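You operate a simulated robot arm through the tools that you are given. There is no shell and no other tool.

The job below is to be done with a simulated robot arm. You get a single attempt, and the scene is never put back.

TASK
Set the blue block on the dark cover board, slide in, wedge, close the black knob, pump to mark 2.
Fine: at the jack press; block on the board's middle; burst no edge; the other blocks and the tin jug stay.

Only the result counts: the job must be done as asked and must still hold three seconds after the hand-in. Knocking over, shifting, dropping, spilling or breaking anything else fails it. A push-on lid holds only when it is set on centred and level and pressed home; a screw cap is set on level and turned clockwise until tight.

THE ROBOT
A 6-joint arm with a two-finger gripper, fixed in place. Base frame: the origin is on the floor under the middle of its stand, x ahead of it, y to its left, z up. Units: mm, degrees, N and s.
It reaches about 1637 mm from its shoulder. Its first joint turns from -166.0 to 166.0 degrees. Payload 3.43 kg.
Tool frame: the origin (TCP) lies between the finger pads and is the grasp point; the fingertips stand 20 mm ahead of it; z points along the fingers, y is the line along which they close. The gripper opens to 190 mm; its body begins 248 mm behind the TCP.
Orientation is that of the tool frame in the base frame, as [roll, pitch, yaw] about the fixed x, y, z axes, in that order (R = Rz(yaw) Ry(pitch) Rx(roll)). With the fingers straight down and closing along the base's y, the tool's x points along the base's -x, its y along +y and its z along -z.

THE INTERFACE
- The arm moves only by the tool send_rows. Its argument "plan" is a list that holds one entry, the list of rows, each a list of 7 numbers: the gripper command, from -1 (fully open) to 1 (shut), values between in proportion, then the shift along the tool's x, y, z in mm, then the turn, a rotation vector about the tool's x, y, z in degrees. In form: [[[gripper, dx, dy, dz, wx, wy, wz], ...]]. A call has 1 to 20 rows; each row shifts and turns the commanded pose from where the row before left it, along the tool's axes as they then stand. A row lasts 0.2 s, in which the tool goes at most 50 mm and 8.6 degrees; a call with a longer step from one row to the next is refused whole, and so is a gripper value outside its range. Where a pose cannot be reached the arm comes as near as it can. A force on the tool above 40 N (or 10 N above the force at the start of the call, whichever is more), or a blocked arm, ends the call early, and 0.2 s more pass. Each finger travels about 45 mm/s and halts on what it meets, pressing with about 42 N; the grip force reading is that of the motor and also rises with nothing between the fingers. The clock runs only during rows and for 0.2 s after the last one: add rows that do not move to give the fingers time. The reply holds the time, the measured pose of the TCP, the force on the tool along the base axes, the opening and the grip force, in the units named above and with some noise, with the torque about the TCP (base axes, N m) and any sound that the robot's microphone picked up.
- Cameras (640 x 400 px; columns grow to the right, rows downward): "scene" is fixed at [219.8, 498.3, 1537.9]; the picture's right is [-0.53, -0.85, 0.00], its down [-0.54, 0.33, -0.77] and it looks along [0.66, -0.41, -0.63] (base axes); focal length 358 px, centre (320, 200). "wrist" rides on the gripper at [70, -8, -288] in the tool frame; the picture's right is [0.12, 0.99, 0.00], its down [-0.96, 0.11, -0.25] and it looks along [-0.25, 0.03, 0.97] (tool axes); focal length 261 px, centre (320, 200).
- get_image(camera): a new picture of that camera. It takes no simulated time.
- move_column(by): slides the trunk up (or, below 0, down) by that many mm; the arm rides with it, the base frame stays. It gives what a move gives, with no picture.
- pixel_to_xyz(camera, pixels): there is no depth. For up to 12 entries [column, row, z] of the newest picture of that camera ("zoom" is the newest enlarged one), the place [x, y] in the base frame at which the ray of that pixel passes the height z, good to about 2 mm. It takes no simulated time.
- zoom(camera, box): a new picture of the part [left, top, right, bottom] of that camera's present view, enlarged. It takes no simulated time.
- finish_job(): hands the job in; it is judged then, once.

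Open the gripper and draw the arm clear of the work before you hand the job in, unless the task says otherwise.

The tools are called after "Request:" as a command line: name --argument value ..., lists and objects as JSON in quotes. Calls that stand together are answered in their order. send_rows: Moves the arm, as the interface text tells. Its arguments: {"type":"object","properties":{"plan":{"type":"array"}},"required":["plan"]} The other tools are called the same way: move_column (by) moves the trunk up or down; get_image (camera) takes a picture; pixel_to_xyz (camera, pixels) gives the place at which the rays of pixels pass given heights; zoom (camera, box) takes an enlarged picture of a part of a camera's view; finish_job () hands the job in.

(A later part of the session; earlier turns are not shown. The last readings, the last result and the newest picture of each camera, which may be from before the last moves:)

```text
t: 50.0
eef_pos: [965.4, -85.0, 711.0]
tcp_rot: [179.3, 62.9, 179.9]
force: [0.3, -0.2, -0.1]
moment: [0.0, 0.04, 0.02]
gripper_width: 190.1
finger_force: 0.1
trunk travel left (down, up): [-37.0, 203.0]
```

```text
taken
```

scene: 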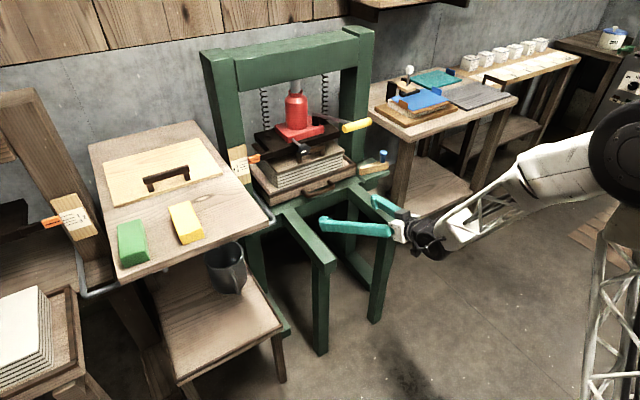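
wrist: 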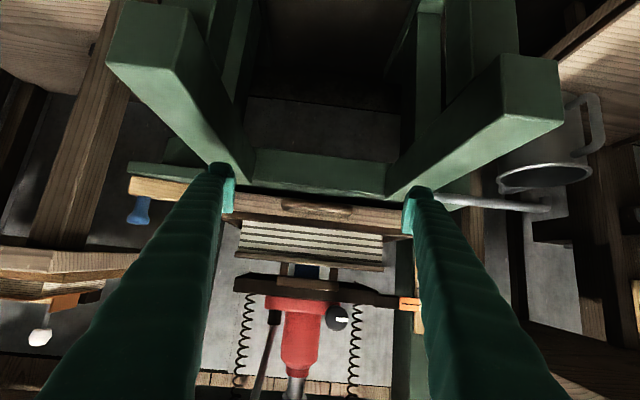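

I zoom on the front of the tray and the wedge region to find what the wedge locks against.

Request:
zoom --camera "scene" --box '[250, 140, 400, 230]'

Request:
zoom --camera "scene" --box '[325, 145, 395, 200]'

Request:
zoom --camera "wrist" --box '[110, 130, 310, 260]'

Request:
zoom --camera "wrist" --box '[220, 180, 440, 350]'

```text
4.27 times, centred on (325, 185) of scene
```

zoom: 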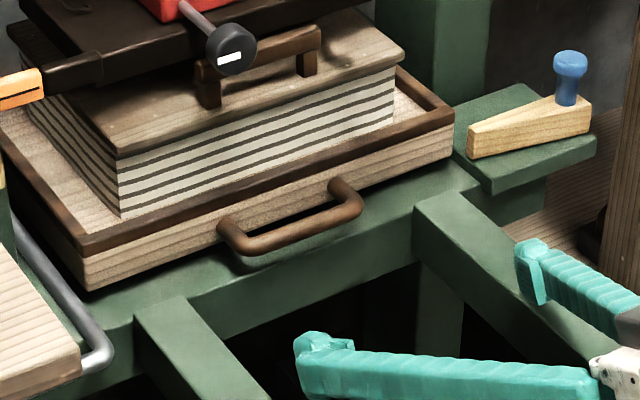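

```text
7.27 times, centred on (360, 172) of scene
```

zoom: 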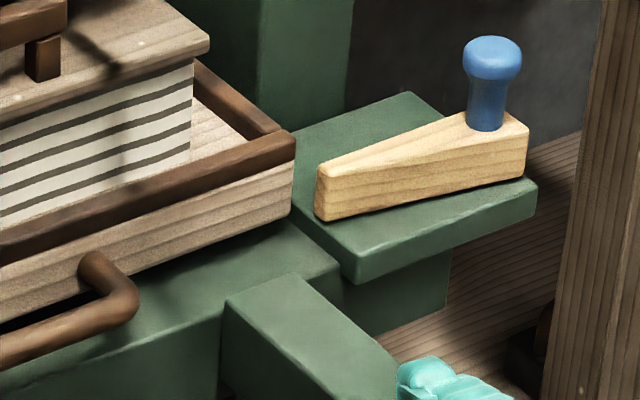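

```text
3.08 times, centred on (210, 195) of wrist
```

zoom: 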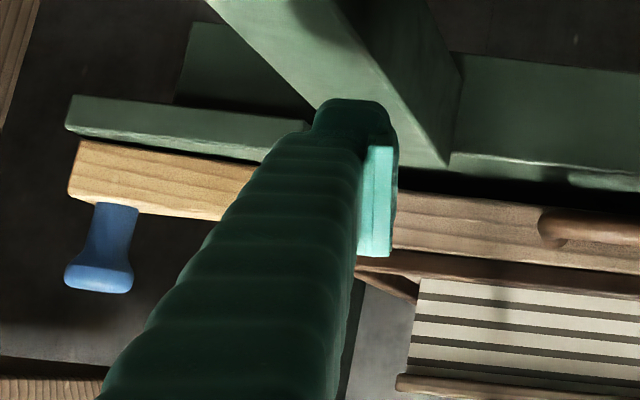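

```text
2.35 times, centred on (330, 265) of wrist
```

zoom: 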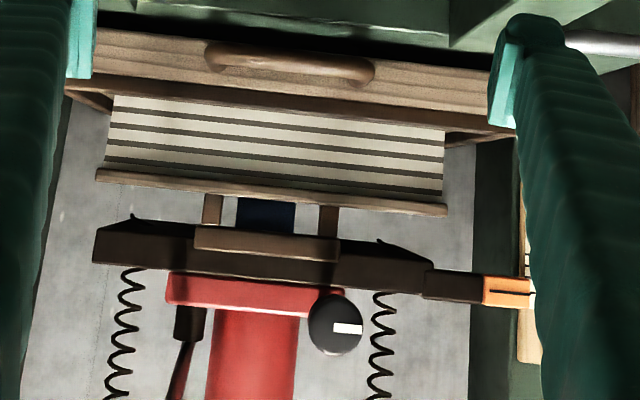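

The wedge lies on the ledge ready to slide in +y in front of the tray wall. I shift the gripper to the right (y≈−395), a bit higher and narrowed to 60 mm, to look at the knob and the bench leg beside it.

Request:
send_rows --plan '[[[-1, -27, 0, -14, 0, 0, 0], [-0.5, 0, -45, 0, 0, 0, 0], [0, 0, -45, 0, 0, 0, 0], [0.37, 0, -45, 0, 0, 0, 0], [0.37, 0, -45, 0, 0, 0, 0], [0.37, 0, -45, 0, 0, 0, 0], [0.37, 0, -45, 0, 0, 0, 0], [0.37, 0, -42, 0, 0, 0, 0], [0.37, 0, 0, 0, 0, 0, 0], [0.37, 0, 0, 0, 0, 0, 0]]]'

Request:
get_image --camera "wrist"

Request:
zoom --camera "scene" --box '[300, 90, 500, 240]'

```text
t: 52.2
eef_pos: [965.4, -394.4, 739.3]
tcp_rot: [179.5, 62.9, -179.9]
force: [0.2, 0.2, -0.4]
moment: [0.02, 0.0, 0.01]
gripper_width: 59.9
finger_force: 0.1
trunk travel left (down, up): [-37.0, 203.0]
```

```text
taken
```

wrist: 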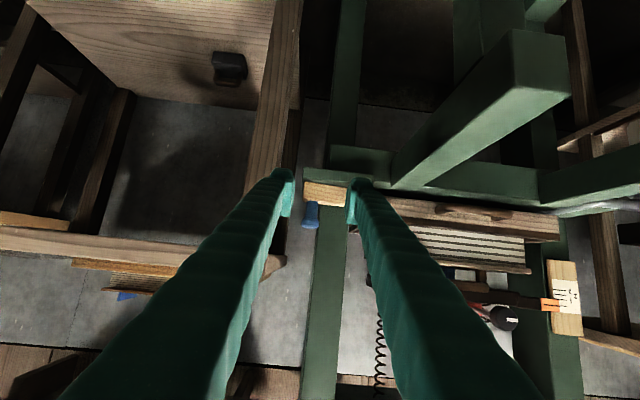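

```text
2.67 times, centred on (400, 165) of scene
```

zoom: 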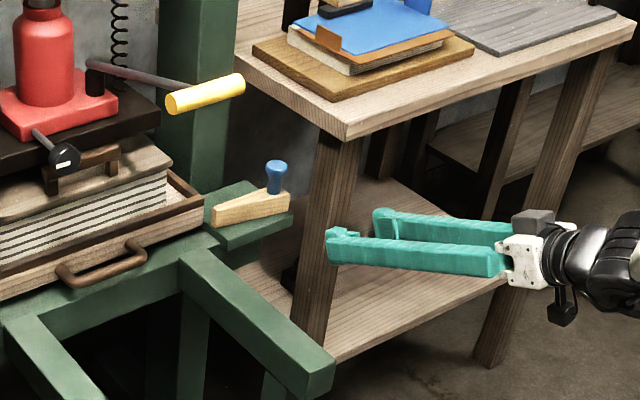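

A bench leg stands close on the −y side of the knob (edge ≈y −440), leaving no room for a finger there, so I will pinch the knob front-to-back with a vertical gripper. I raise slightly and turn the tool vertical here, clear of everything.

Request:
send_rows --plan '[[[0.37, -27, 0, -14, 0, 0, 0], [0.37, -27, 0, -14, 0, 0, 0], [0.37, 0, 0, 0, 0, 7.9, 0], [0.37, 0, 0, 0, 0, 7.9, 0], [0.37, 0, 0, 0, 0, 7.9, 0], [0.37, 0, 0, 0, 0, 7.9, 0], [0.37, 0, 0, 0, 0, 7.9, 0], [0.37, 0, 0, 0, 0, 7.9, 0], [0.37, 0, 0, 0, 0, 7.9, 0], [0.37, 0, 0, 0, 0, 7.6, 0], [0.37, 0, 0, 0, 0, 0, 0], [0.37, 0, 0, 0, 0, 0, 0]]]'

Request:
get_image --camera "wrist"

Request:
get_image --camera "scene"

```text
t: 54.9
eef_pos: [963.1, -395.5, 800.0]
tcp_rot: [179.9, -0.1, -179.6]
force: [0.4, -1.0, -0.2]
moment: [0.02, 0.03, 0.01]
gripper_width: 59.9
finger_force: 0.1
trunk travel left (down, up): [-37.0, 203.0]
```

```text
taken
```

wrist: 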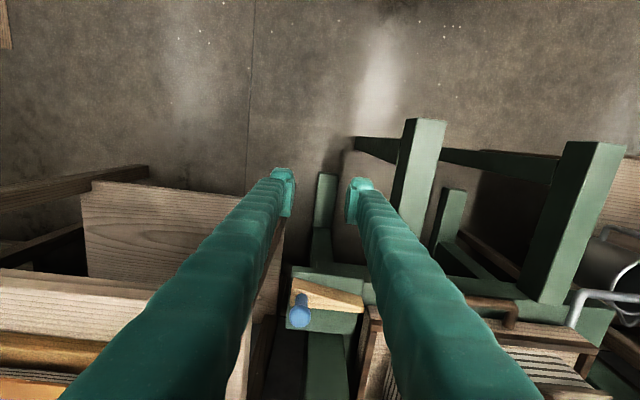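

```text
taken
```

scene: 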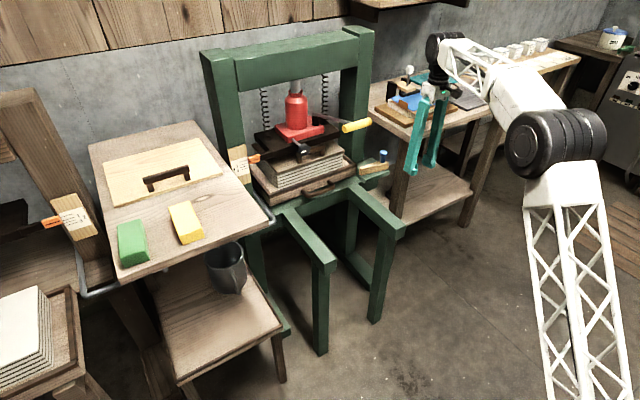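

Vertical now. The wedge and ledge are seen from above at wrist (325,300). I zoom and measure the knob, wedge and tray corner.

Request:
zoom --camera "wrist" --box '[260, 250, 400, 380]'

Request:
pixel_to_xyz --camera "wrist" --pixels '[[300, 318, 750], [300, 318, 740], [292, 289, 702], [362, 297, 702], [362, 309, 702], [370, 309, 720]]'

Request:
zoom --camera "scene" --box '[320, 130, 420, 200]'

```text
3.08 times, centred on (330, 315) of wrist
```

zoom: 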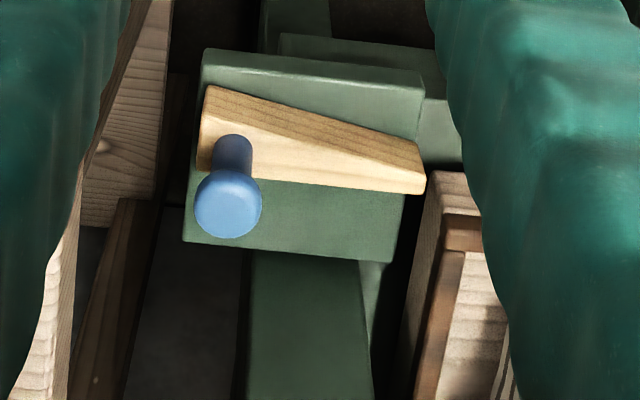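

```text
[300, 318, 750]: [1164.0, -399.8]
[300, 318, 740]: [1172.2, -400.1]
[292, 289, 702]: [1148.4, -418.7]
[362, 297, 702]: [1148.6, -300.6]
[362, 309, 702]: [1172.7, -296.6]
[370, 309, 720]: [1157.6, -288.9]
```

```text
5.71 times, centred on (370, 165) of scene
```

zoom: 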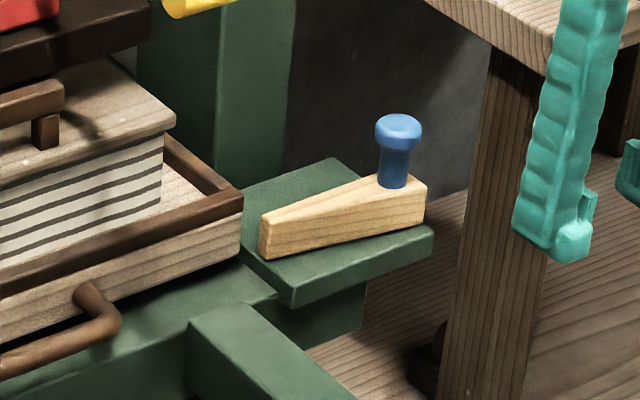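

Knob centre ≈(1163,−400), top ≈750; wedge back face (~1180) clears the tray front (~1187). I rotate the gripper 90° about its axis so the fingers close along x.

Request:
send_rows --plan '[[[0.37, 0, 0, -20, 0, 0, 8.2], [0.37, 0, 0, -20, 0, 0, 8.2], [0.37, 0, 0, -20, 0, 0, 8.2], [0.37, 0, 0, 0, 0, 0, 8.2], [0.37, 0, 0, 0, 0, 0, 8.2], [0.37, 0, 0, 0, 0, 0, 8.2], [0.37, 0, 0, 0, 0, 0, 8.2], [0.37, 0, 0, 0, 0, 0, 8.2], [0.37, 0, 0, 0, 0, 0, 8.2], [0.37, 0, 0, 0, 0, 0, 8.2], [0.37, 0, 0, 0, 0, 0, 7.9], [0.37, 0, 0, 0, 0, 0, 0], [0.37, 0, 0, 0, 0, 0, 0]]]'

Request:
get_image --camera "wrist"

Request:
get_image --camera "scene"

```text
t: 57.6
eef_pos: [964.8, -396.3, 860.7]
tcp_rot: [-180.0, -0.2, 90.6]
force: [-0.8, -0.5, -0.4]
moment: [-0.02, -0.03, 0.0]
gripper_width: 59.9
finger_force: 0.0
trunk travel left (down, up): [-37.0, 203.0]
```

```text
taken
```

wrist: 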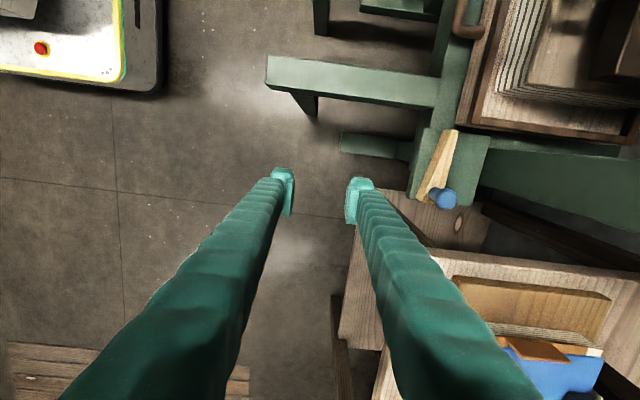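

```text
taken
```

scene: 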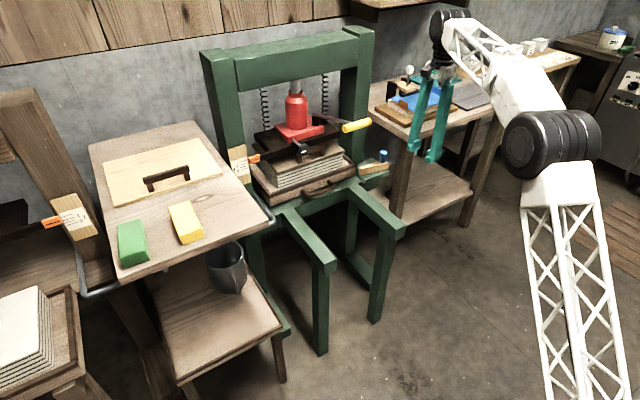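

I check the bench edge's distance and the knob's position from this view before moving over.

Request:
zoom --camera "wrist" --box '[330, 100, 560, 290]'

Request:
pixel_to_xyz --camera "wrist" --pixels '[[443, 197, 745], [443, 197, 735], [450, 250, 852], [424, 248, 852], [600, 264, 852], [393, 188, 852], [450, 131, 702], [460, 131, 720]]'

```text
2.11 times, centred on (445, 195) of wrist
```

zoom: 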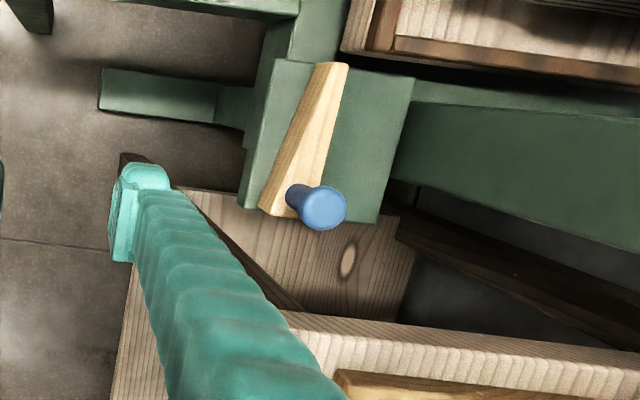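

```text
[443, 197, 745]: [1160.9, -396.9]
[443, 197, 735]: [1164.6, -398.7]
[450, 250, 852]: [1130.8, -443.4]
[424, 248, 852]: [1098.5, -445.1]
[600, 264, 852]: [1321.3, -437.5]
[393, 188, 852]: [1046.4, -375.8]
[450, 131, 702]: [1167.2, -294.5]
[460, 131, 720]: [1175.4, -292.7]
```

Bench edge is at y≈−444, fingers will be at −398±18: clear. I move +x above the knob at z≈860.

Request:
send_rows --plan '[[[0.37, 0, 20, 0, 0, 0, -0.6], [0.37, -2, 40, 0, 0, 0, 0], [0.37, 0, 40, 0, 0, 0, 0], [0.37, 0, 40, 0, 0, 0, 0], [0.37, 0, 40, 0, 0, 0, 0], [0.37, 0, 19, 0, 0, 0, 0], [0.37, 0, 0, 0, 0, 0, 0], [0.37, 0, 0, 0, 0, 0, 0]]]'

Request:
get_image --camera "wrist"

Request:
get_image --camera "scene"

```text
t: 59.5
eef_pos: [1067.0, -374.2, 831.0]
tcp_rot: [180.0, -0.3, 91.0]
force: [0.2, 1.1, 0.1]
moment: [0.02, 0.0, 0.03]
gripper_width: 59.5
finger_force: 0.1
out of reach, approached as far as the arm can: row 3, 4, 5, 6
trunk travel left (down, up): [-37.0, 203.0]
```

```text
taken
```

wrist: 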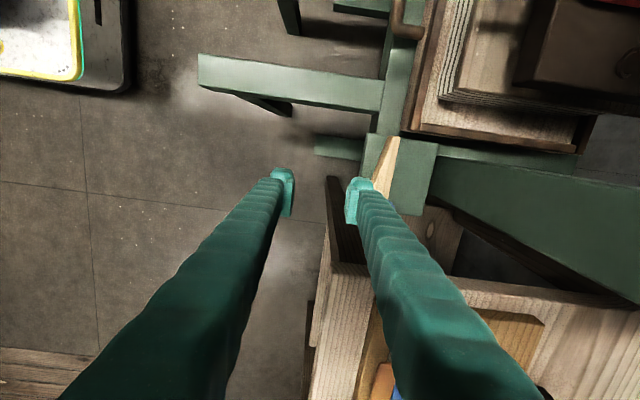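

```text
taken
```

scene: 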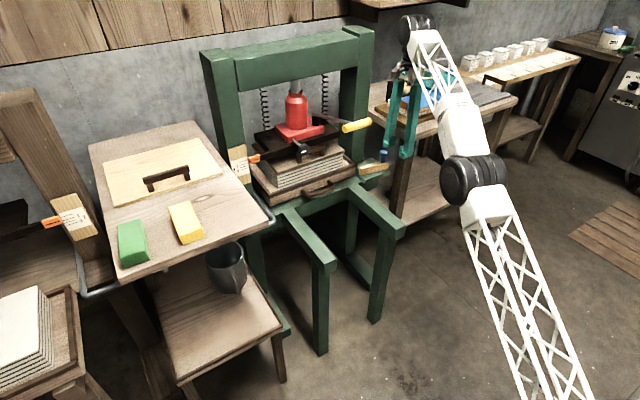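

With the trunk low, a vertical tool cannot reach that far. I raise the trunk by 150 mm to regain reach (the gripper simply rises, clear).

Request:
move_column --by 150

Request:
send_rows --plan '[[[0.37, -20, 0, 0, 0, 0, -1], [0.37, 0, 0, 40, 0, -7.5, 0], [0.37, 0, 0, 40, 0, -7.5, 0], [0.37, 0, 0, 0, 0, 0, 0], [0.37, 0, 0, 0, 0, 0, 0]]]'

Request:
get_image --camera "wrist"

Request:
get_image --camera "scene"

```text
t: 61.2
eef_pos: [1068.6, -372.4, 979.2]
tcp_rot: [179.9, -0.2, 91.0]
force: [0.1, -0.4, 0.4]
moment: [-0.03, 0.01, 0.01]
gripper_width: 59.9
finger_force: 0.1
trunk travel left (down, up): [-187.0, 53.0]
```

```text
t: 62.4
eef_pos: [1062.4, -392.7, 897.6]
tcp_rot: [-180.0, 14.8, 92.2]
force: [-0.2, 0.1, -0.2]
moment: [0.06, -0.01, 0.02]
gripper_width: 59.6
finger_force: 0.0
out of reach, approached as far as the arm can: row 1
trunk travel left (down, up): [-187.0, 53.0]
```

```text
taken
```

wrist: 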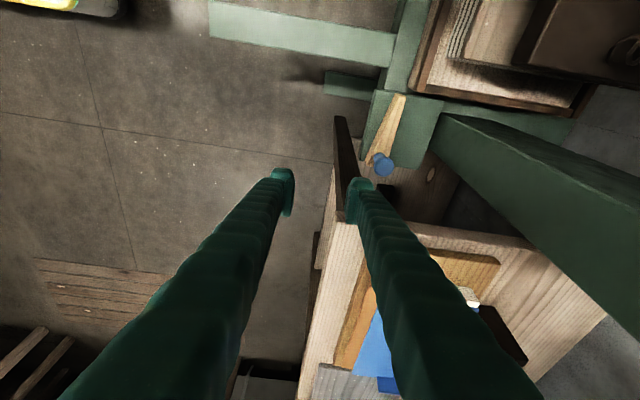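

```text
taken
```

scene: 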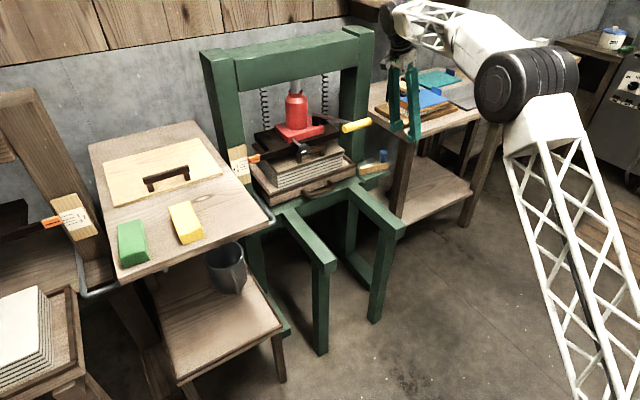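

Leaned 15° towards +y. I continue +x to above the knob.

Request:
send_rows --plan '[[[0.37, 0, 25, 0, 0, 0, 2.1], [0.37, 0, 35, 0, 0, 0, 0], [0.37, 4, 35, 25, 0, 0, 0], [0.37, 4, 7, 25, 0, 0, 0], [0.37, 0, 0, 0, 0, 0, 0], [0.37, 0, 0, 0, 0, 0, 0]]]'

Request:
get_image --camera "wrist"

Request:
zoom --camera "scene" --box '[310, 80, 450, 200]'

```text
t: 63.8
eef_pos: [1164.9, -399.5, 848.8]
tcp_rot: [179.5, 14.9, 89.9]
force: [-0.2, 0.2, -0.4]
moment: [-0.05, -0.01, -0.01]
gripper_width: 59.8
finger_force: 0.0
trunk travel left (down, up): [-187.0, 53.0]
```

```text
taken
```

wrist: 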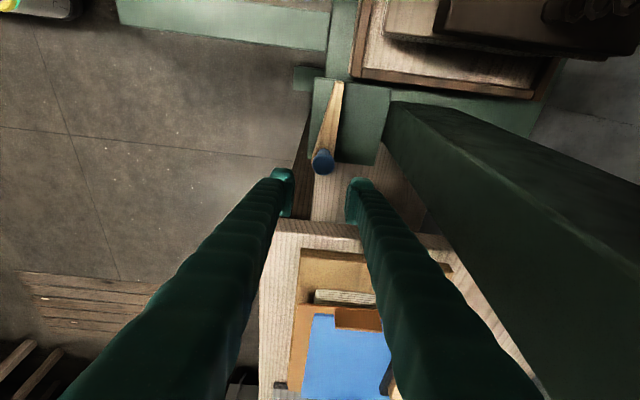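

```text
3.33 times, centred on (380, 140) of scene
```

zoom: 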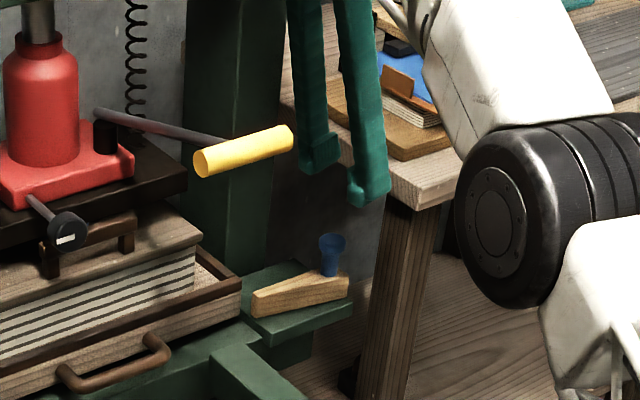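

Aligned above the knob (wrist shows it at (323,160) between the fingers). I descend to z≈770 first and re-check.

Request:
send_rows --plan '[[[0.37, 5.2, 0, 19.3, 0, 0, 0], [0.37, 5.2, 0, 19.3, 0, 0, 0], [0.37, 5.2, 0, 19.3, 0, 0, 0], [0.37, 5.2, 0, 19.3, 0, 0, 0], [0.37, 0, 0, 0, 0, 0, 0]]]'

Request:
get_image --camera "wrist"

Request:
zoom --camera "scene" --box '[330, 120, 430, 200]'

```text
t: 65.0
eef_pos: [1167.0, -398.7, 765.0]
tcp_rot: [179.5, 14.8, 89.9]
force: [-0.2, 0.8, -1.0]
moment: [0.03, 0.01, -0.02]
gripper_width: 59.7
finger_force: 0.1
trunk travel left (down, up): [-187.0, 53.0]
```

```text
taken
```

wrist: 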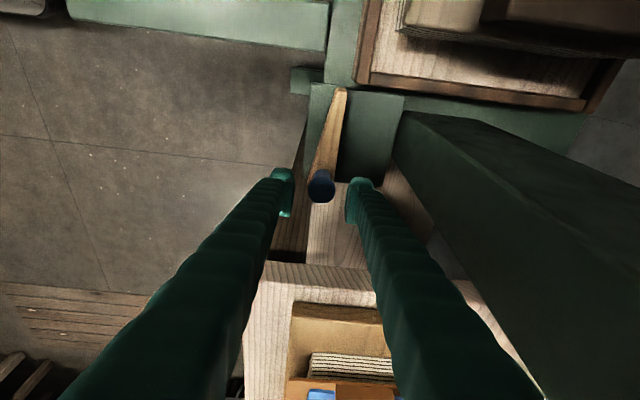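

```text
5.00 times, centred on (380, 160) of scene
```

zoom: 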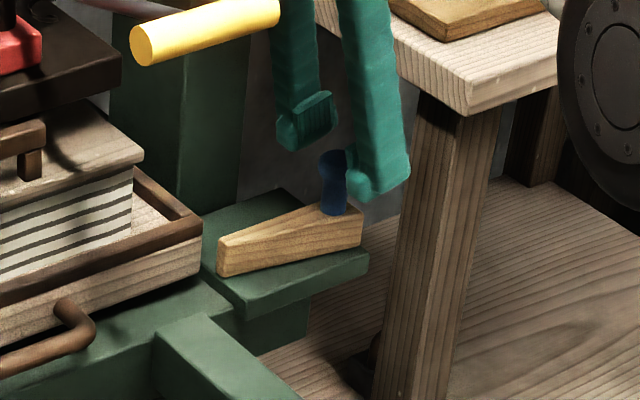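

The knob is centred between the fingers. I descend 30 mm more and close on it.

Request:
send_rows --plan '[[[0.37, 3.9, 0, 14.5, 0, 0, 0], [0.37, 3.9, 0, 14.5, 0, 0, 0], [0.37, 0, 0, 0, 0, 0, 0], [0.6, 0, 0, 0, 0, 0, 0], [0.8, 0, 0, 0, 0, 0, 0], [0.9, 0, 0, 0, 0, 0, 0], [0.9, 0, 0, 0, 0, 0, 0], [0.9, 0, 0, 0, 0, 0, 0]]]'

Request:
get_image --camera "wrist"

Request:
zoom --camera "scene" --box '[330, 120, 430, 200]'

```text
t: 66.8
eef_pos: [1168.2, -396.3, 735.2]
tcp_rot: [179.3, 14.9, 90.0]
force: [39.5, 1.3, 0.1]
moment: [0.03, 0.14, 0.23]
gripper_width: 29.8
finger_force: 45.4
trunk travel left (down, up): [-187.0, 53.0]
```

```text
taken
```

wrist: 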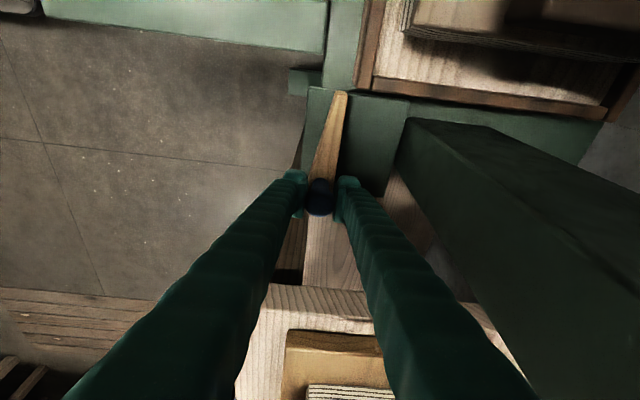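

```text
5.00 times, centred on (380, 160) of scene
```

zoom: 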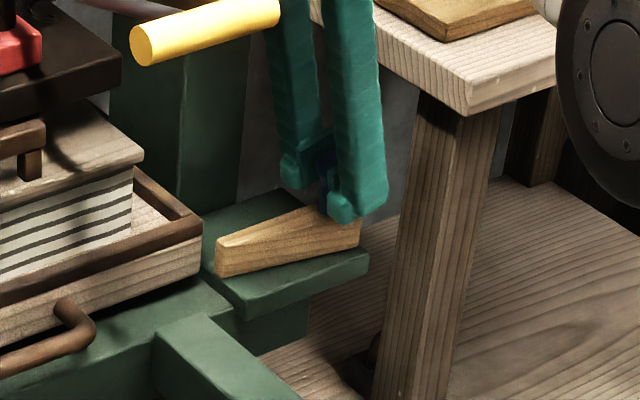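

Gripped (29.8 mm) but with a 40 N side load in +x: the knob sits slightly further in +x. I relieve this by shifting +x in small steps.

Request:
send_rows --plan '[[[0.9, 0, 1.5, 0, 0, 0, 0], [0.9, 0, 0, 0, 0, 0, 0]]]'

```text
t: 67.4
eef_pos: [1167.7, -398.6, 735.6]
tcp_rot: [179.4, 14.8, 90.0]
force: [33.7, 4.2, 4.2]
moment: [0.64, 0.0, 0.02]
gripper_width: 30.0
finger_force: 45.3
trunk travel left (down, up): [-187.0, 53.0]
```

The side load drops slowly; I shift a few more mm in +x.

Request:
send_rows --plan '[[[0.9, 0, 2, 0, 0, 0, 0], [0.9, 0, 2, 0, 0, 0, 0], [0.9, 0, 0, 0, 0, 0, 0]]]'

```text
t: 68.3
eef_pos: [1166.9, -398.6, 735.7]
tcp_rot: [-180.0, 14.6, 90.1]
force: [-17.8, 12.3, 10.8]
moment: [0.36, 0.09, -0.06]
gripper_width: 29.5
finger_force: 45.2
trunk travel left (down, up): [-187.0, 53.0]
stopped in row 3: the force on the tool passed its limit at 47 N (the readings are from after the stop); the commanded pose is now the measured one
```

Side load is now small (−18 N). I now try sliding the wedge in +y in small steps.

Request:
send_rows --plan '[[[0.9, 0, -0.5, 0, 0, 0, 0], [0.9, 1.93, 0, -0.52, 0, 0, 0], [0.9, 1.93, 0, -0.52, 0, 0, 0], [0.9, 1.93, 0, -0.52, 0, 0, 0], [0.9, 1.93, 0, -0.52, 0, 0, 0], [0.9, 0, 0, 0, 0, 0, 0]]]'

Request:
zoom --camera "scene" --box '[330, 120, 430, 200]'

```text
t: 69.7
eef_pos: [1168.1, -390.7, 736.4]
tcp_rot: [179.9, 14.6, 90.0]
force: [-34.9, -1.0, 12.0]
moment: [-0.1, -0.09, -0.08]
gripper_width: 29.4
finger_force: 45.1
trunk travel left (down, up): [-187.0, 53.0]
```

```text
5.00 times, centred on (380, 160) of scene
```

zoom: 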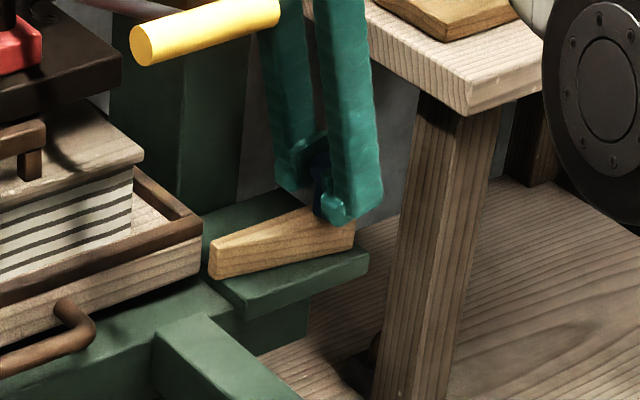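

The wedge moves along with the knob; y-force is low, x side load −35 N. I relieve the side load (−x) and continue +y.

Request:
send_rows --plan '[[[0.9, 0, -1, 0, 0, 0, 0], [0.9, 1.93, -0.5, -0.52, 0, 0, 0], [0.9, 2.9, 0, -0.78, 0, 0, 0], [0.9, 2.9, 0, -0.78, 0, 0, 0], [0.9, 2.9, 0, -0.78, 0, 0, 0], [0.9, 0, 0, 0, 0, 0, 0]]]'

```text
t: 71.1
eef_pos: [1168.1, -378.3, 735.1]
tcp_rot: [179.8, 14.6, 90.0]
force: [-12.2, 0.2, 7.0]
moment: [0.0, -0.03, -0.02]
gripper_width: 29.9
finger_force: 44.7
trunk travel left (down, up): [-187.0, 53.0]
```

Smooth: side load −12 N, y now −378. I continue +y.

Request:
send_rows --plan '[[[0.9, 3.86, -0.3, -1.04, 0, 0, 0], [0.9, 3.86, 0, -1.04, 0, 0, 0], [0.9, 3.86, 0, -1.04, 0, 0, 0], [0.9, 3.86, 0, -1.04, 0, 0, 0], [0.9, 0, 0, 0, 0, 0, 0]]]'

Request:
zoom --camera "scene" --box '[310, 120, 410, 200]'

Request:
get_image --camera "wrist"

```text
t: 72.3
eef_pos: [1167.4, -363.8, 735.3]
tcp_rot: [179.8, 14.7, 90.0]
force: [-1.6, -1.5, 16.6]
moment: [-0.03, -0.01, -0.08]
gripper_width: 29.5
finger_force: 44.6
trunk travel left (down, up): [-187.0, 53.0]
```

```text
5.00 times, centred on (360, 160) of scene
```

zoom: 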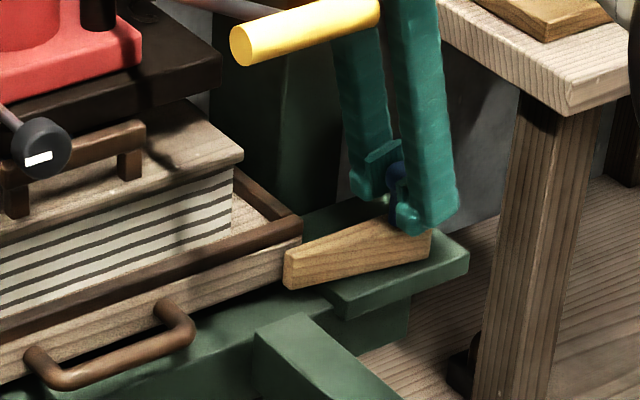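

```text
taken
```

wrist: 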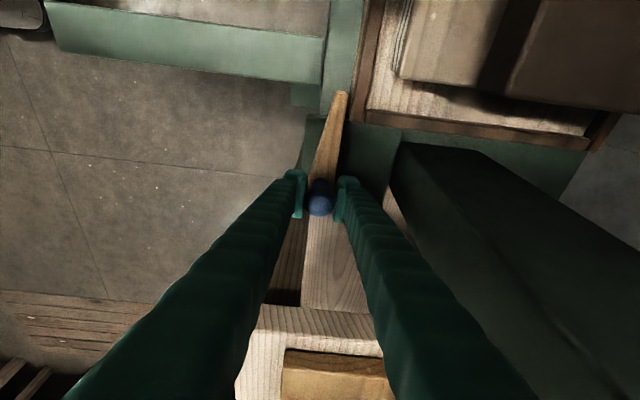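

The wedge tip is now entering in front of the tray's right front corner. I continue +y with a slight upward relief.

Request:
send_rows --plan '[[[0.9, -0.2, 0, -0.9, 0, 0, 0], [0.9, 3.86, 0, -1.04, 0, 0, 0], [0.9, 3.86, 0, -1.04, 0, 0, 0], [0.9, 3.86, 0, -1.04, 0, 0, 0], [0.9, 3.86, 0, -1.04, 0, 0, 0], [0.9, 0, 0, 0, 0, 0, 0]]]'

```text
t: 73.7
eef_pos: [1167.6, -346.8, 735.6]
tcp_rot: [179.9, 14.7, 90.1]
force: [14.6, 0.6, 10.2]
moment: [-0.03, 0.01, 0.09]
gripper_width: 29.8
finger_force: 44.1
trunk travel left (down, up): [-187.0, 53.0]
```

No resistance yet at y −347 (≈52 mm in). I continue in smaller steps.

Request:
send_rows --plan '[[[0.9, 2.7, 0.4, -1.3, 0, 0, 0], [0.9, 2.9, 0.3, -0.78, 0, 0, 0], [0.9, 2.9, 0, -0.78, 0, 0, 0], [0.9, 2.9, 0, -0.78, 0, 0, 0], [0.9, 2.9, 0, -0.78, 0, 0, 0], [0.9, 0, 0, 0, 0, 0, 0]]]'

Request:
zoom --camera "scene" --box '[310, 120, 410, 200]'

Request:
get_image --camera "wrist"

```text
t: 75.1
eef_pos: [1168.0, -332.1, 735.0]
tcp_rot: [179.8, 14.6, 90.0]
force: [22.3, -2.0, 9.0]
moment: [-0.01, 0.03, 0.08]
gripper_width: 29.6
finger_force: 45.5
trunk travel left (down, up): [-187.0, 53.0]
```

```text
5.00 times, centred on (360, 160) of scene
```

zoom: 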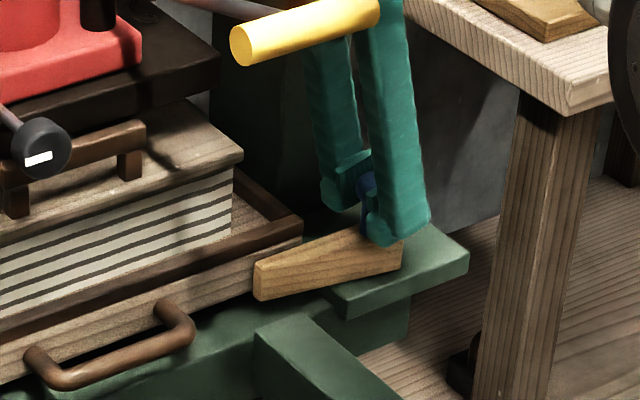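

```text
taken
```

wrist: 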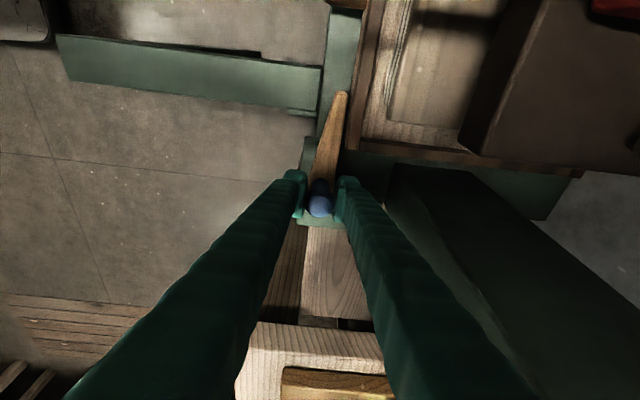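

Wedge is ~66 mm in, overlapping the tray front. I continue to feel for its stop (the +x finger still has ~35 mm to the tray's side).

Request:
send_rows --plan '[[[0.9, 2.7, 0.7, -1.3, 0, 0, 0], [0.9, 2.9, 0.4, -0.78, 0, 0, 0], [0.9, 2.9, 0.2, -0.78, 0, 0, 0], [0.9, 2.9, 0, -0.78, 0, 0, 0], [0.9, 2.9, 0, -0.78, 0, 0, 0], [0.9, 0, 0, 0, 0, 0, 0]]]'

Request:
zoom --camera "scene" --box '[310, 120, 410, 200]'

```text
t: 75.9
eef_pos: [1167.4, -332.8, 736.3]
tcp_rot: [-180.0, 15.0, 89.8]
force: [-0.9, -43.5, -10.0]
moment: [0.02, -0.07, 0.0]
gripper_width: 30.0
finger_force: 44.6
trunk travel left (down, up): [-187.0, 53.0]
stopped in row 3: the force on the tool passed its limit at 43 N (the readings are from after the stop); the commanded pose is now the measured one
```

```text
5.00 times, centred on (360, 160) of scene
```

zoom: 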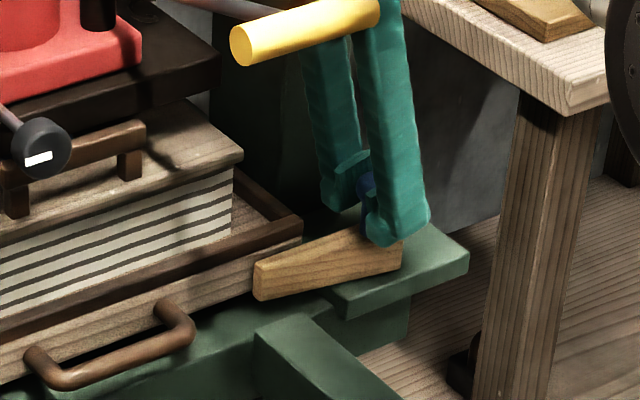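

Firm stop at −43 N in y: the wedge is home. I open the fingers and lift straight up.

Request:
send_rows --plan '[[[0.7, 0, 0, 0, 0, 0, 0], [0.4, 0, 0, 0, 0, 0, 0], [0.37, 0, 0, 0, 0, 0, 0], [0.37, 0, 0, 0, 0, 0, 0], [0.37, -5.2, 0, -19.3, 0, 0, 0], [0.37, -7.8, 0, -29, 0, 0, 0], [0.37, -7.8, 0, -29, 0, 0, 0], [0.37, -7.8, 0, -29, 0, 0, 0], [0.37, 0, 0, 0, 0, 0, 0]]]'

Request:
get_image --camera "scene"

Request:
get_image --camera "wrist"

```text
t: 77.9
eef_pos: [1171.5, -326.1, 847.2]
tcp_rot: [-179.9, 14.8, 90.1]
force: [-0.5, 1.0, -0.7]
moment: [0.01, -0.03, 0.02]
gripper_width: 59.8
finger_force: 0.1
trunk travel left (down, up): [-187.0, 53.0]
```

```text
taken
```

scene: 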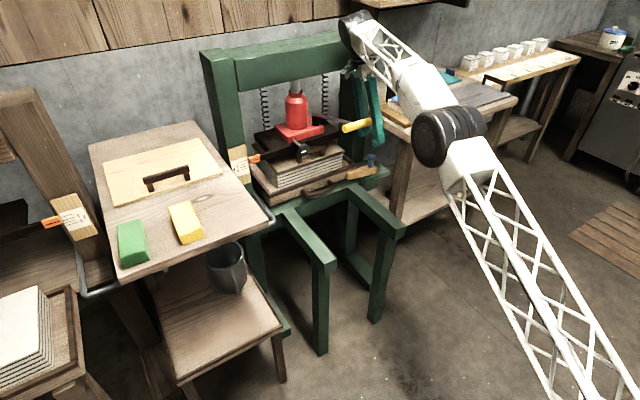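

```text
taken
```

wrist: 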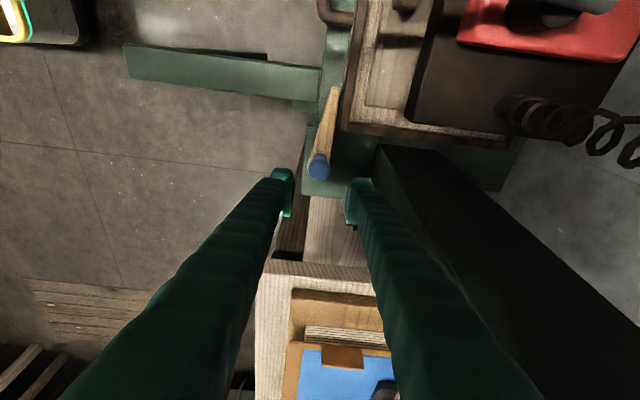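

The wedge is home in front of the tray. Next the black valve knob: I back off in −x at this height, then undo the lean and yaw.

Request:
send_rows --plan '[[[0.37, 0, -30, 0, 0, 0, 0], [0.37, 0, -45, 0, 0, 0, 0], [0.37, 0, -45, 0, 0, 0, 0], [0.37, 0, -45, 0, 0, 0, 0], [0.37, 0, -45, 0, 0, 0, 0], [0.37, 0, 0, 0, 0, 7.4, 0], [0.37, 0, 0, 0, 0, 7.4, 0], [0.37, 0, 0, 0, 0, 0, 0]]]'

Request:
send_rows --plan '[[[0.37, 0, 0, -10, 0, 0, -8.2], [0.37, 0, 0, -10, 0, 0, -8.2], [0.37, 0, 0, -10, 0, 0, -8.2], [0.37, 0, 0, 0, 0, 0, -8.2], [0.37, 0, 0, 0, 0, 0, -8.2], [0.37, 0, 0, 0, 0, 0, -8.2], [0.37, 0, 0, 0, 0, 0, -8.2], [0.37, 0, 0, 0, 0, 0, -8.2], [0.37, 0, 0, 0, 0, 0, -8.2], [0.37, 0, 0, 0, 0, 0, -8.2], [0.37, 0, 0, 0, 0, 0, -8.0], [0.37, 0, 0, 0, 0, 0, 0]]]'

Request:
get_image --camera "scene"

Request:
get_image --camera "wrist"

```text
t: 79.7
eef_pos: [960.1, -326.4, 846.2]
tcp_rot: [-180.0, -0.1, 90.1]
force: [-0.2, -0.3, 0.4]
moment: [0.01, 0.06, 0.01]
gripper_width: 59.9
finger_force: 0.1
trunk travel left (down, up): [-187.0, 53.0]
```

```text
t: 82.3
eef_pos: [959.4, -324.6, 876.2]
tcp_rot: [-180.0, 0.1, -179.9]
force: [0.0, -0.1, 0.0]
moment: [-0.01, 0.01, 0.0]
gripper_width: 60.0
finger_force: 0.0
trunk travel left (down, up): [-187.0, 53.0]
```

```text
taken
```

scene: 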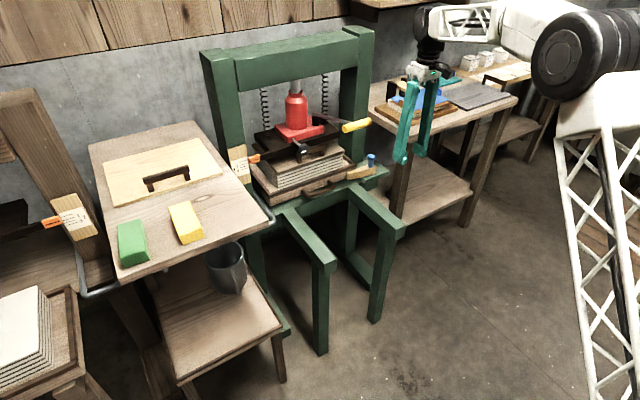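

```text
taken
```

wrist: 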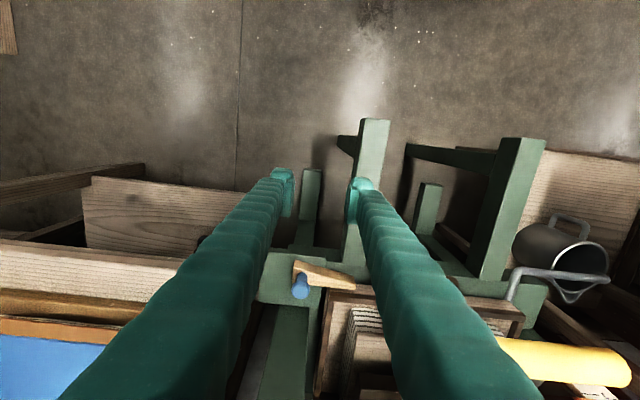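

Vertical and clear. I move to y≈−23 (in front of the valve), staying at x≈959, then start turning the tool horizontal.

Request:
send_rows --plan '[[[0.3, 0, 20, 0, 0, 0, 0], [0.3, 0, 43, 0, 0, 0, 0], [0.3, 0, 43, 0, 0, 0, 0], [0.3, 0, 43, 0, 0, 0, 0], [0.3, 0, 43, 0, 0, 0, 0], [0.3, 0, 43, 0, 0, 0, 0], [0.3, 0, 43, 0, 0, 0, 0], [0.3, 0, 24, 0, 0, 0, 0], [0.3, 0, 0, 0, 0, 0, 0]]]'

Request:
send_rows --plan '[[[0.3, 0, 0, 0, 0, -8.2, 0], [0.3, 0, 0, 0, 0, -8.2, 0], [0.3, 0, 0, 0, 0, -8.2, 0], [0.3, 0, 0, 0, 0, -8.2, 0], [0.3, 0, 0, 0, 0, -8.2, 0], [0.3, 0, 0, 0, 0, -8.2, 0], [0.3, 0, 0, 0, 0, -8.2, 0], [0.3, 0, 0, 0, 0, -8.2, 0], [0.3, 0, 0, 0, 0, -8.2, 0], [0.3, 0, 0, 0, 0, -8.2, 0], [0.3, 0, 0, 0, 0, -8.0, 0], [0.3, 0, 0, 0, 0, 0, 0]]]'

Request:
get_image --camera "scene"

Request:
get_image --camera "wrist"

```text
t: 84.3
eef_pos: [956.4, -20.8, 877.4]
tcp_rot: [180.0, 0.1, -179.9]
force: [-0.2, 0.3, 0.2]
moment: [0.05, 0.02, 0.02]
gripper_width: 66.2
finger_force: 0.0
trunk travel left (down, up): [-187.0, 53.0]
```

```text
t: 86.9
eef_pos: [958.3, -23.2, 875.5]
tcp_rot: [19.3, 89.9, 19.3]
force: [0.2, -0.1, 0.7]
moment: [0.03, 0.02, 0.05]
gripper_width: 66.5
finger_force: 0.0
out of reach, approached as far as the arm can: row 6
trunk travel left (down, up): [-187.0, 53.0]
```

```text
taken
```

scene: 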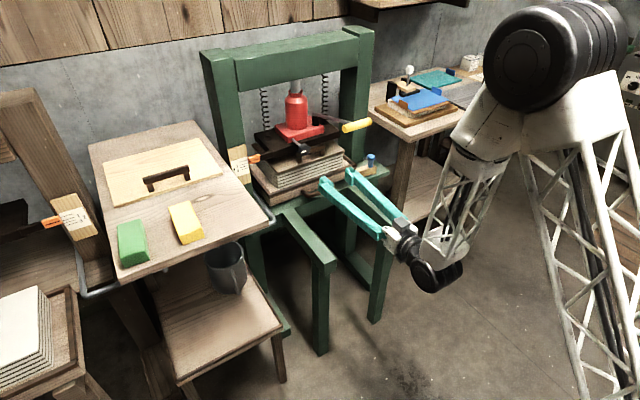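

```text
taken
```

wrist: 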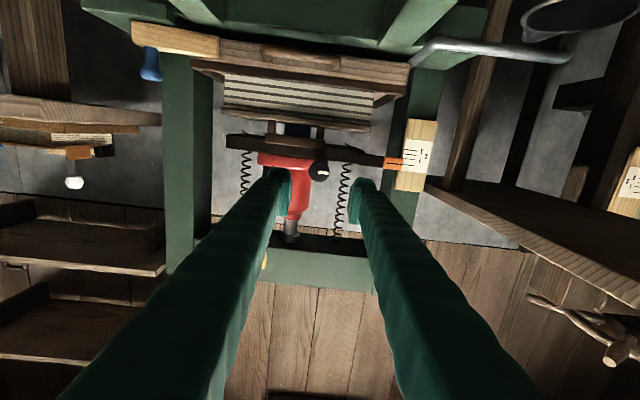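

The tool is horizontal, pointing at the press. The valve knob shows at wrist (319,170) (inverted view). I zoom to locate it precisely.

Request:
zoom --camera "wrist" --box '[250, 120, 430, 240]'

Request:
zoom --camera "scene" --box '[275, 125, 335, 170]'

Request:
zoom --camera "wrist" --box '[370, 100, 450, 210]'

```text
3.33 times, centred on (340, 180) of wrist
```

zoom: 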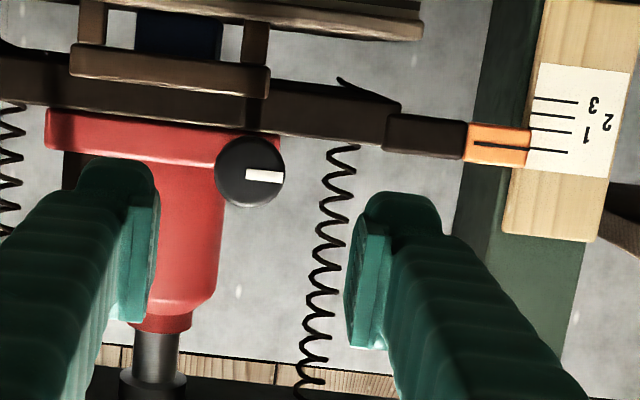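

```text
8.89 times, centred on (305, 148) of scene
```

zoom: 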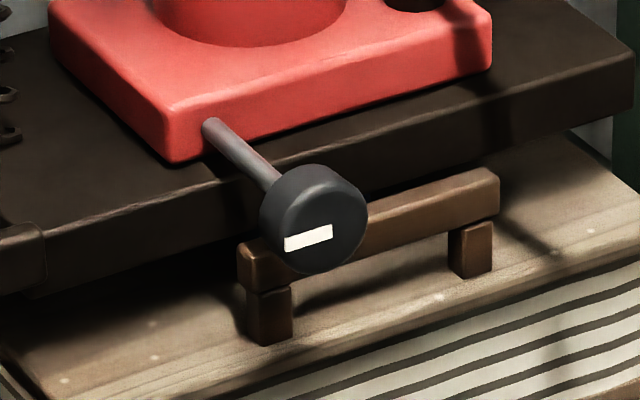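

```text
3.64 times, centred on (410, 155) of wrist
```

zoom: 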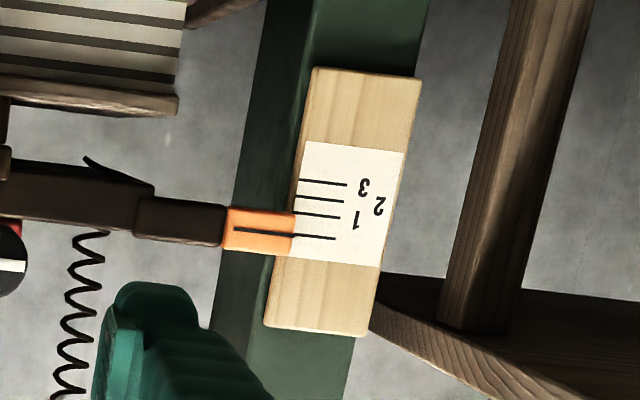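

Pointer stands at the top (0) line; lines below are 1, 2, 3. The knob centre is ≈(1168,−25,878), Ø≈40, with its mark pointing to +y. I move the open fingers forward around it.

Request:
send_rows --plan '[[[0.3, -2, -1.5, 20, 0, 0, 0], [0.3, 0, 0, 45, 0, 0, 0], [0.3, 0, 0, 45, 0, 0, 0], [0.3, 0, 0, 40, 0, 0, 0], [0.3, 0, 0, 20, 0, 0, 0], [0.3, 0, 0, 0, 0, 0, 0], [0.3, 0, 0, 0, 0, 0, 0]]]'

Request:
zoom --camera "wrist" --box '[230, 100, 430, 260]'

Request:
zoom --camera "scene" --box '[260, 100, 380, 190]'

```text
t: 88.5
eef_pos: [1131.3, -24.6, 879.6]
tcp_rot: [21.0, 89.9, 21.1]
force: [-0.1, 0.0, 0.1]
moment: [-0.01, 0.06, -0.02]
gripper_width: 66.6
finger_force: 0.1
trunk travel left (down, up): [-187.0, 53.0]
```

```text
2.50 times, centred on (330, 180) of wrist
```

zoom: 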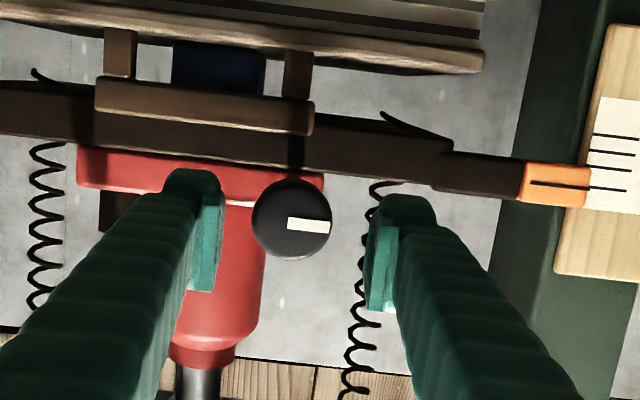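

```text
4.44 times, centred on (320, 145) of scene
```

zoom: 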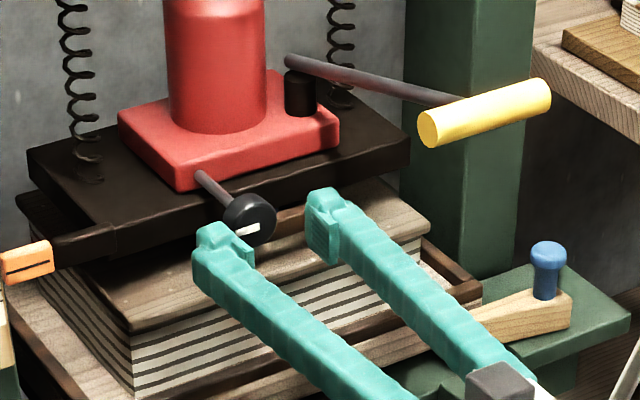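

Knob is centred between the fingertips. I advance 40 mm so the pads straddle it, then close.

Request:
send_rows --plan '[[[0.3, 1, -1, 20, 0, 0, 0], [0.3, 0, 0, 20, 0, 0, 0], [0.3, 0, 0, 0, 0, 0, 0], [0.45, 0, 0, 0, 0, 0, 0], [0.6, 0, 0, 0, 0, 0, 0], [0.7, 0, 0, 0, 0, 0, 0], [0.8, 0, 0, 0, 0, 0, 0], [0.8, 0, 0, 0, 0, 0, 0]]]'

Request:
zoom --camera "wrist" --box '[230, 100, 430, 260]'

Request:
zoom --camera "scene" --box '[260, 100, 380, 190]'

```text
t: 90.3
eef_pos: [1170.5, -26.5, 878.3]
tcp_rot: [27.5, 89.9, 27.6]
force: [0.1, -0.6, -0.6]
moment: [-0.01, -0.04, 0.02]
gripper_width: 39.1
finger_force: 44.8
trunk travel left (down, up): [-187.0, 53.0]
```

```text
2.50 times, centred on (330, 180) of wrist
```

zoom: 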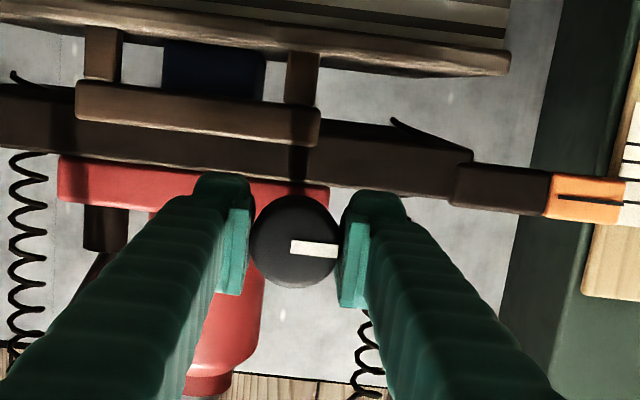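

```text
4.44 times, centred on (320, 145) of scene
```

zoom: 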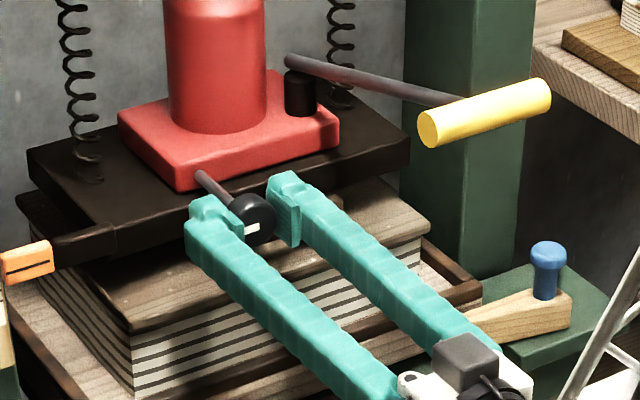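

Gripped the knob (39.1 mm) with no side load. I turn clockwise (as seen from the front: + about the tool's z) and watch the torque.

Request:
send_rows --plan '[[[0.8, 0, 0, 0, 0, 0, 4], [0.8, 0, 0, 0, 0, 0, 8], [0.8, 0, 0, 0, 0, 0, 8], [0.8, 0, 0, 0, 0, 0, 8], [0.8, 0, 0, 0, 0, 0, 8], [0.8, 0, 0, 0, 0, 0, 0]]]'

Request:
zoom --camera "wrist" --box '[230, 100, 430, 260]'

Request:
zoom --camera "scene" --box '[275, 125, 335, 170]'

```text
t: 91.7
eef_pos: [1171.3, -25.8, 877.8]
tcp_rot: [90.0, 53.8, 89.9]
force: [32.9, -2.8, 4.9]
moment: [0.02, -0.06, -0.12]
gripper_width: 39.1
finger_force: 45.2
trunk travel left (down, up): [-187.0, 53.0]
```

```text
2.50 times, centred on (330, 180) of wrist
```

zoom: 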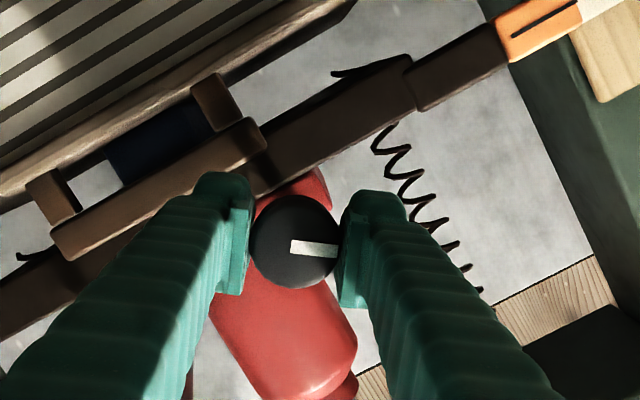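

```text
8.89 times, centred on (305, 148) of scene
```

zoom: 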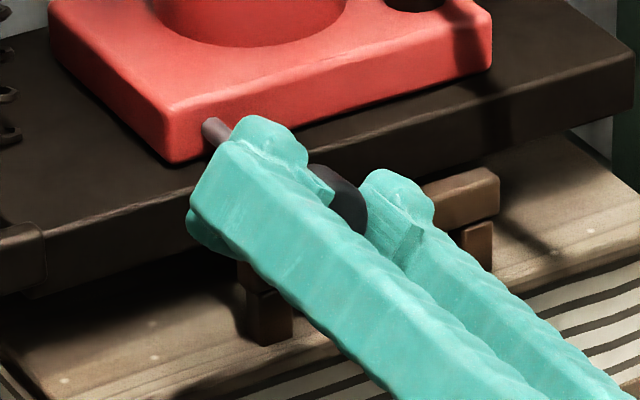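

The knob turns with the fingers (36° so far) and draws inward (+33 N in x), so it is a screw. I follow inward 1 mm and keep turning.

Request:
send_rows --plan '[[[0.8, 0, 0, 1, 0, 0, 0], [0.8, 0, 0, 0, 0, 0, 0]]]'

```text
t: 92.3
eef_pos: [1170.5, -26.2, 878.2]
tcp_rot: [89.9, 54.0, 89.9]
force: [25.8, -5.0, 7.0]
moment: [0.0, -0.02, -0.07]
gripper_width: 39.0
finger_force: 45.0
trunk travel left (down, up): [-187.0, 53.0]
```

Load eases in that direction; I follow +2 mm more and continue turning.

Request:
send_rows --plan '[[[0.8, 0, 0, 1.5, 0, 0, 0], [0.8, 0, 0, 1.5, 0, 0, 4], [0.8, 0, 0, 0, 0, 0, 8], [0.8, 0, 0, 0, 0, 0, 8], [0.8, 0, 0, 0, 0, 0, 0]]]'

```text
t: 93.5
eef_pos: [1172.4, -26.1, 878.8]
tcp_rot: [90.0, 33.9, 90.0]
force: [-30.9, -10.5, -7.1]
moment: [0.01, 0.12, -0.05]
gripper_width: 38.9
finger_force: 45.3
trunk travel left (down, up): [-187.0, 53.0]
```

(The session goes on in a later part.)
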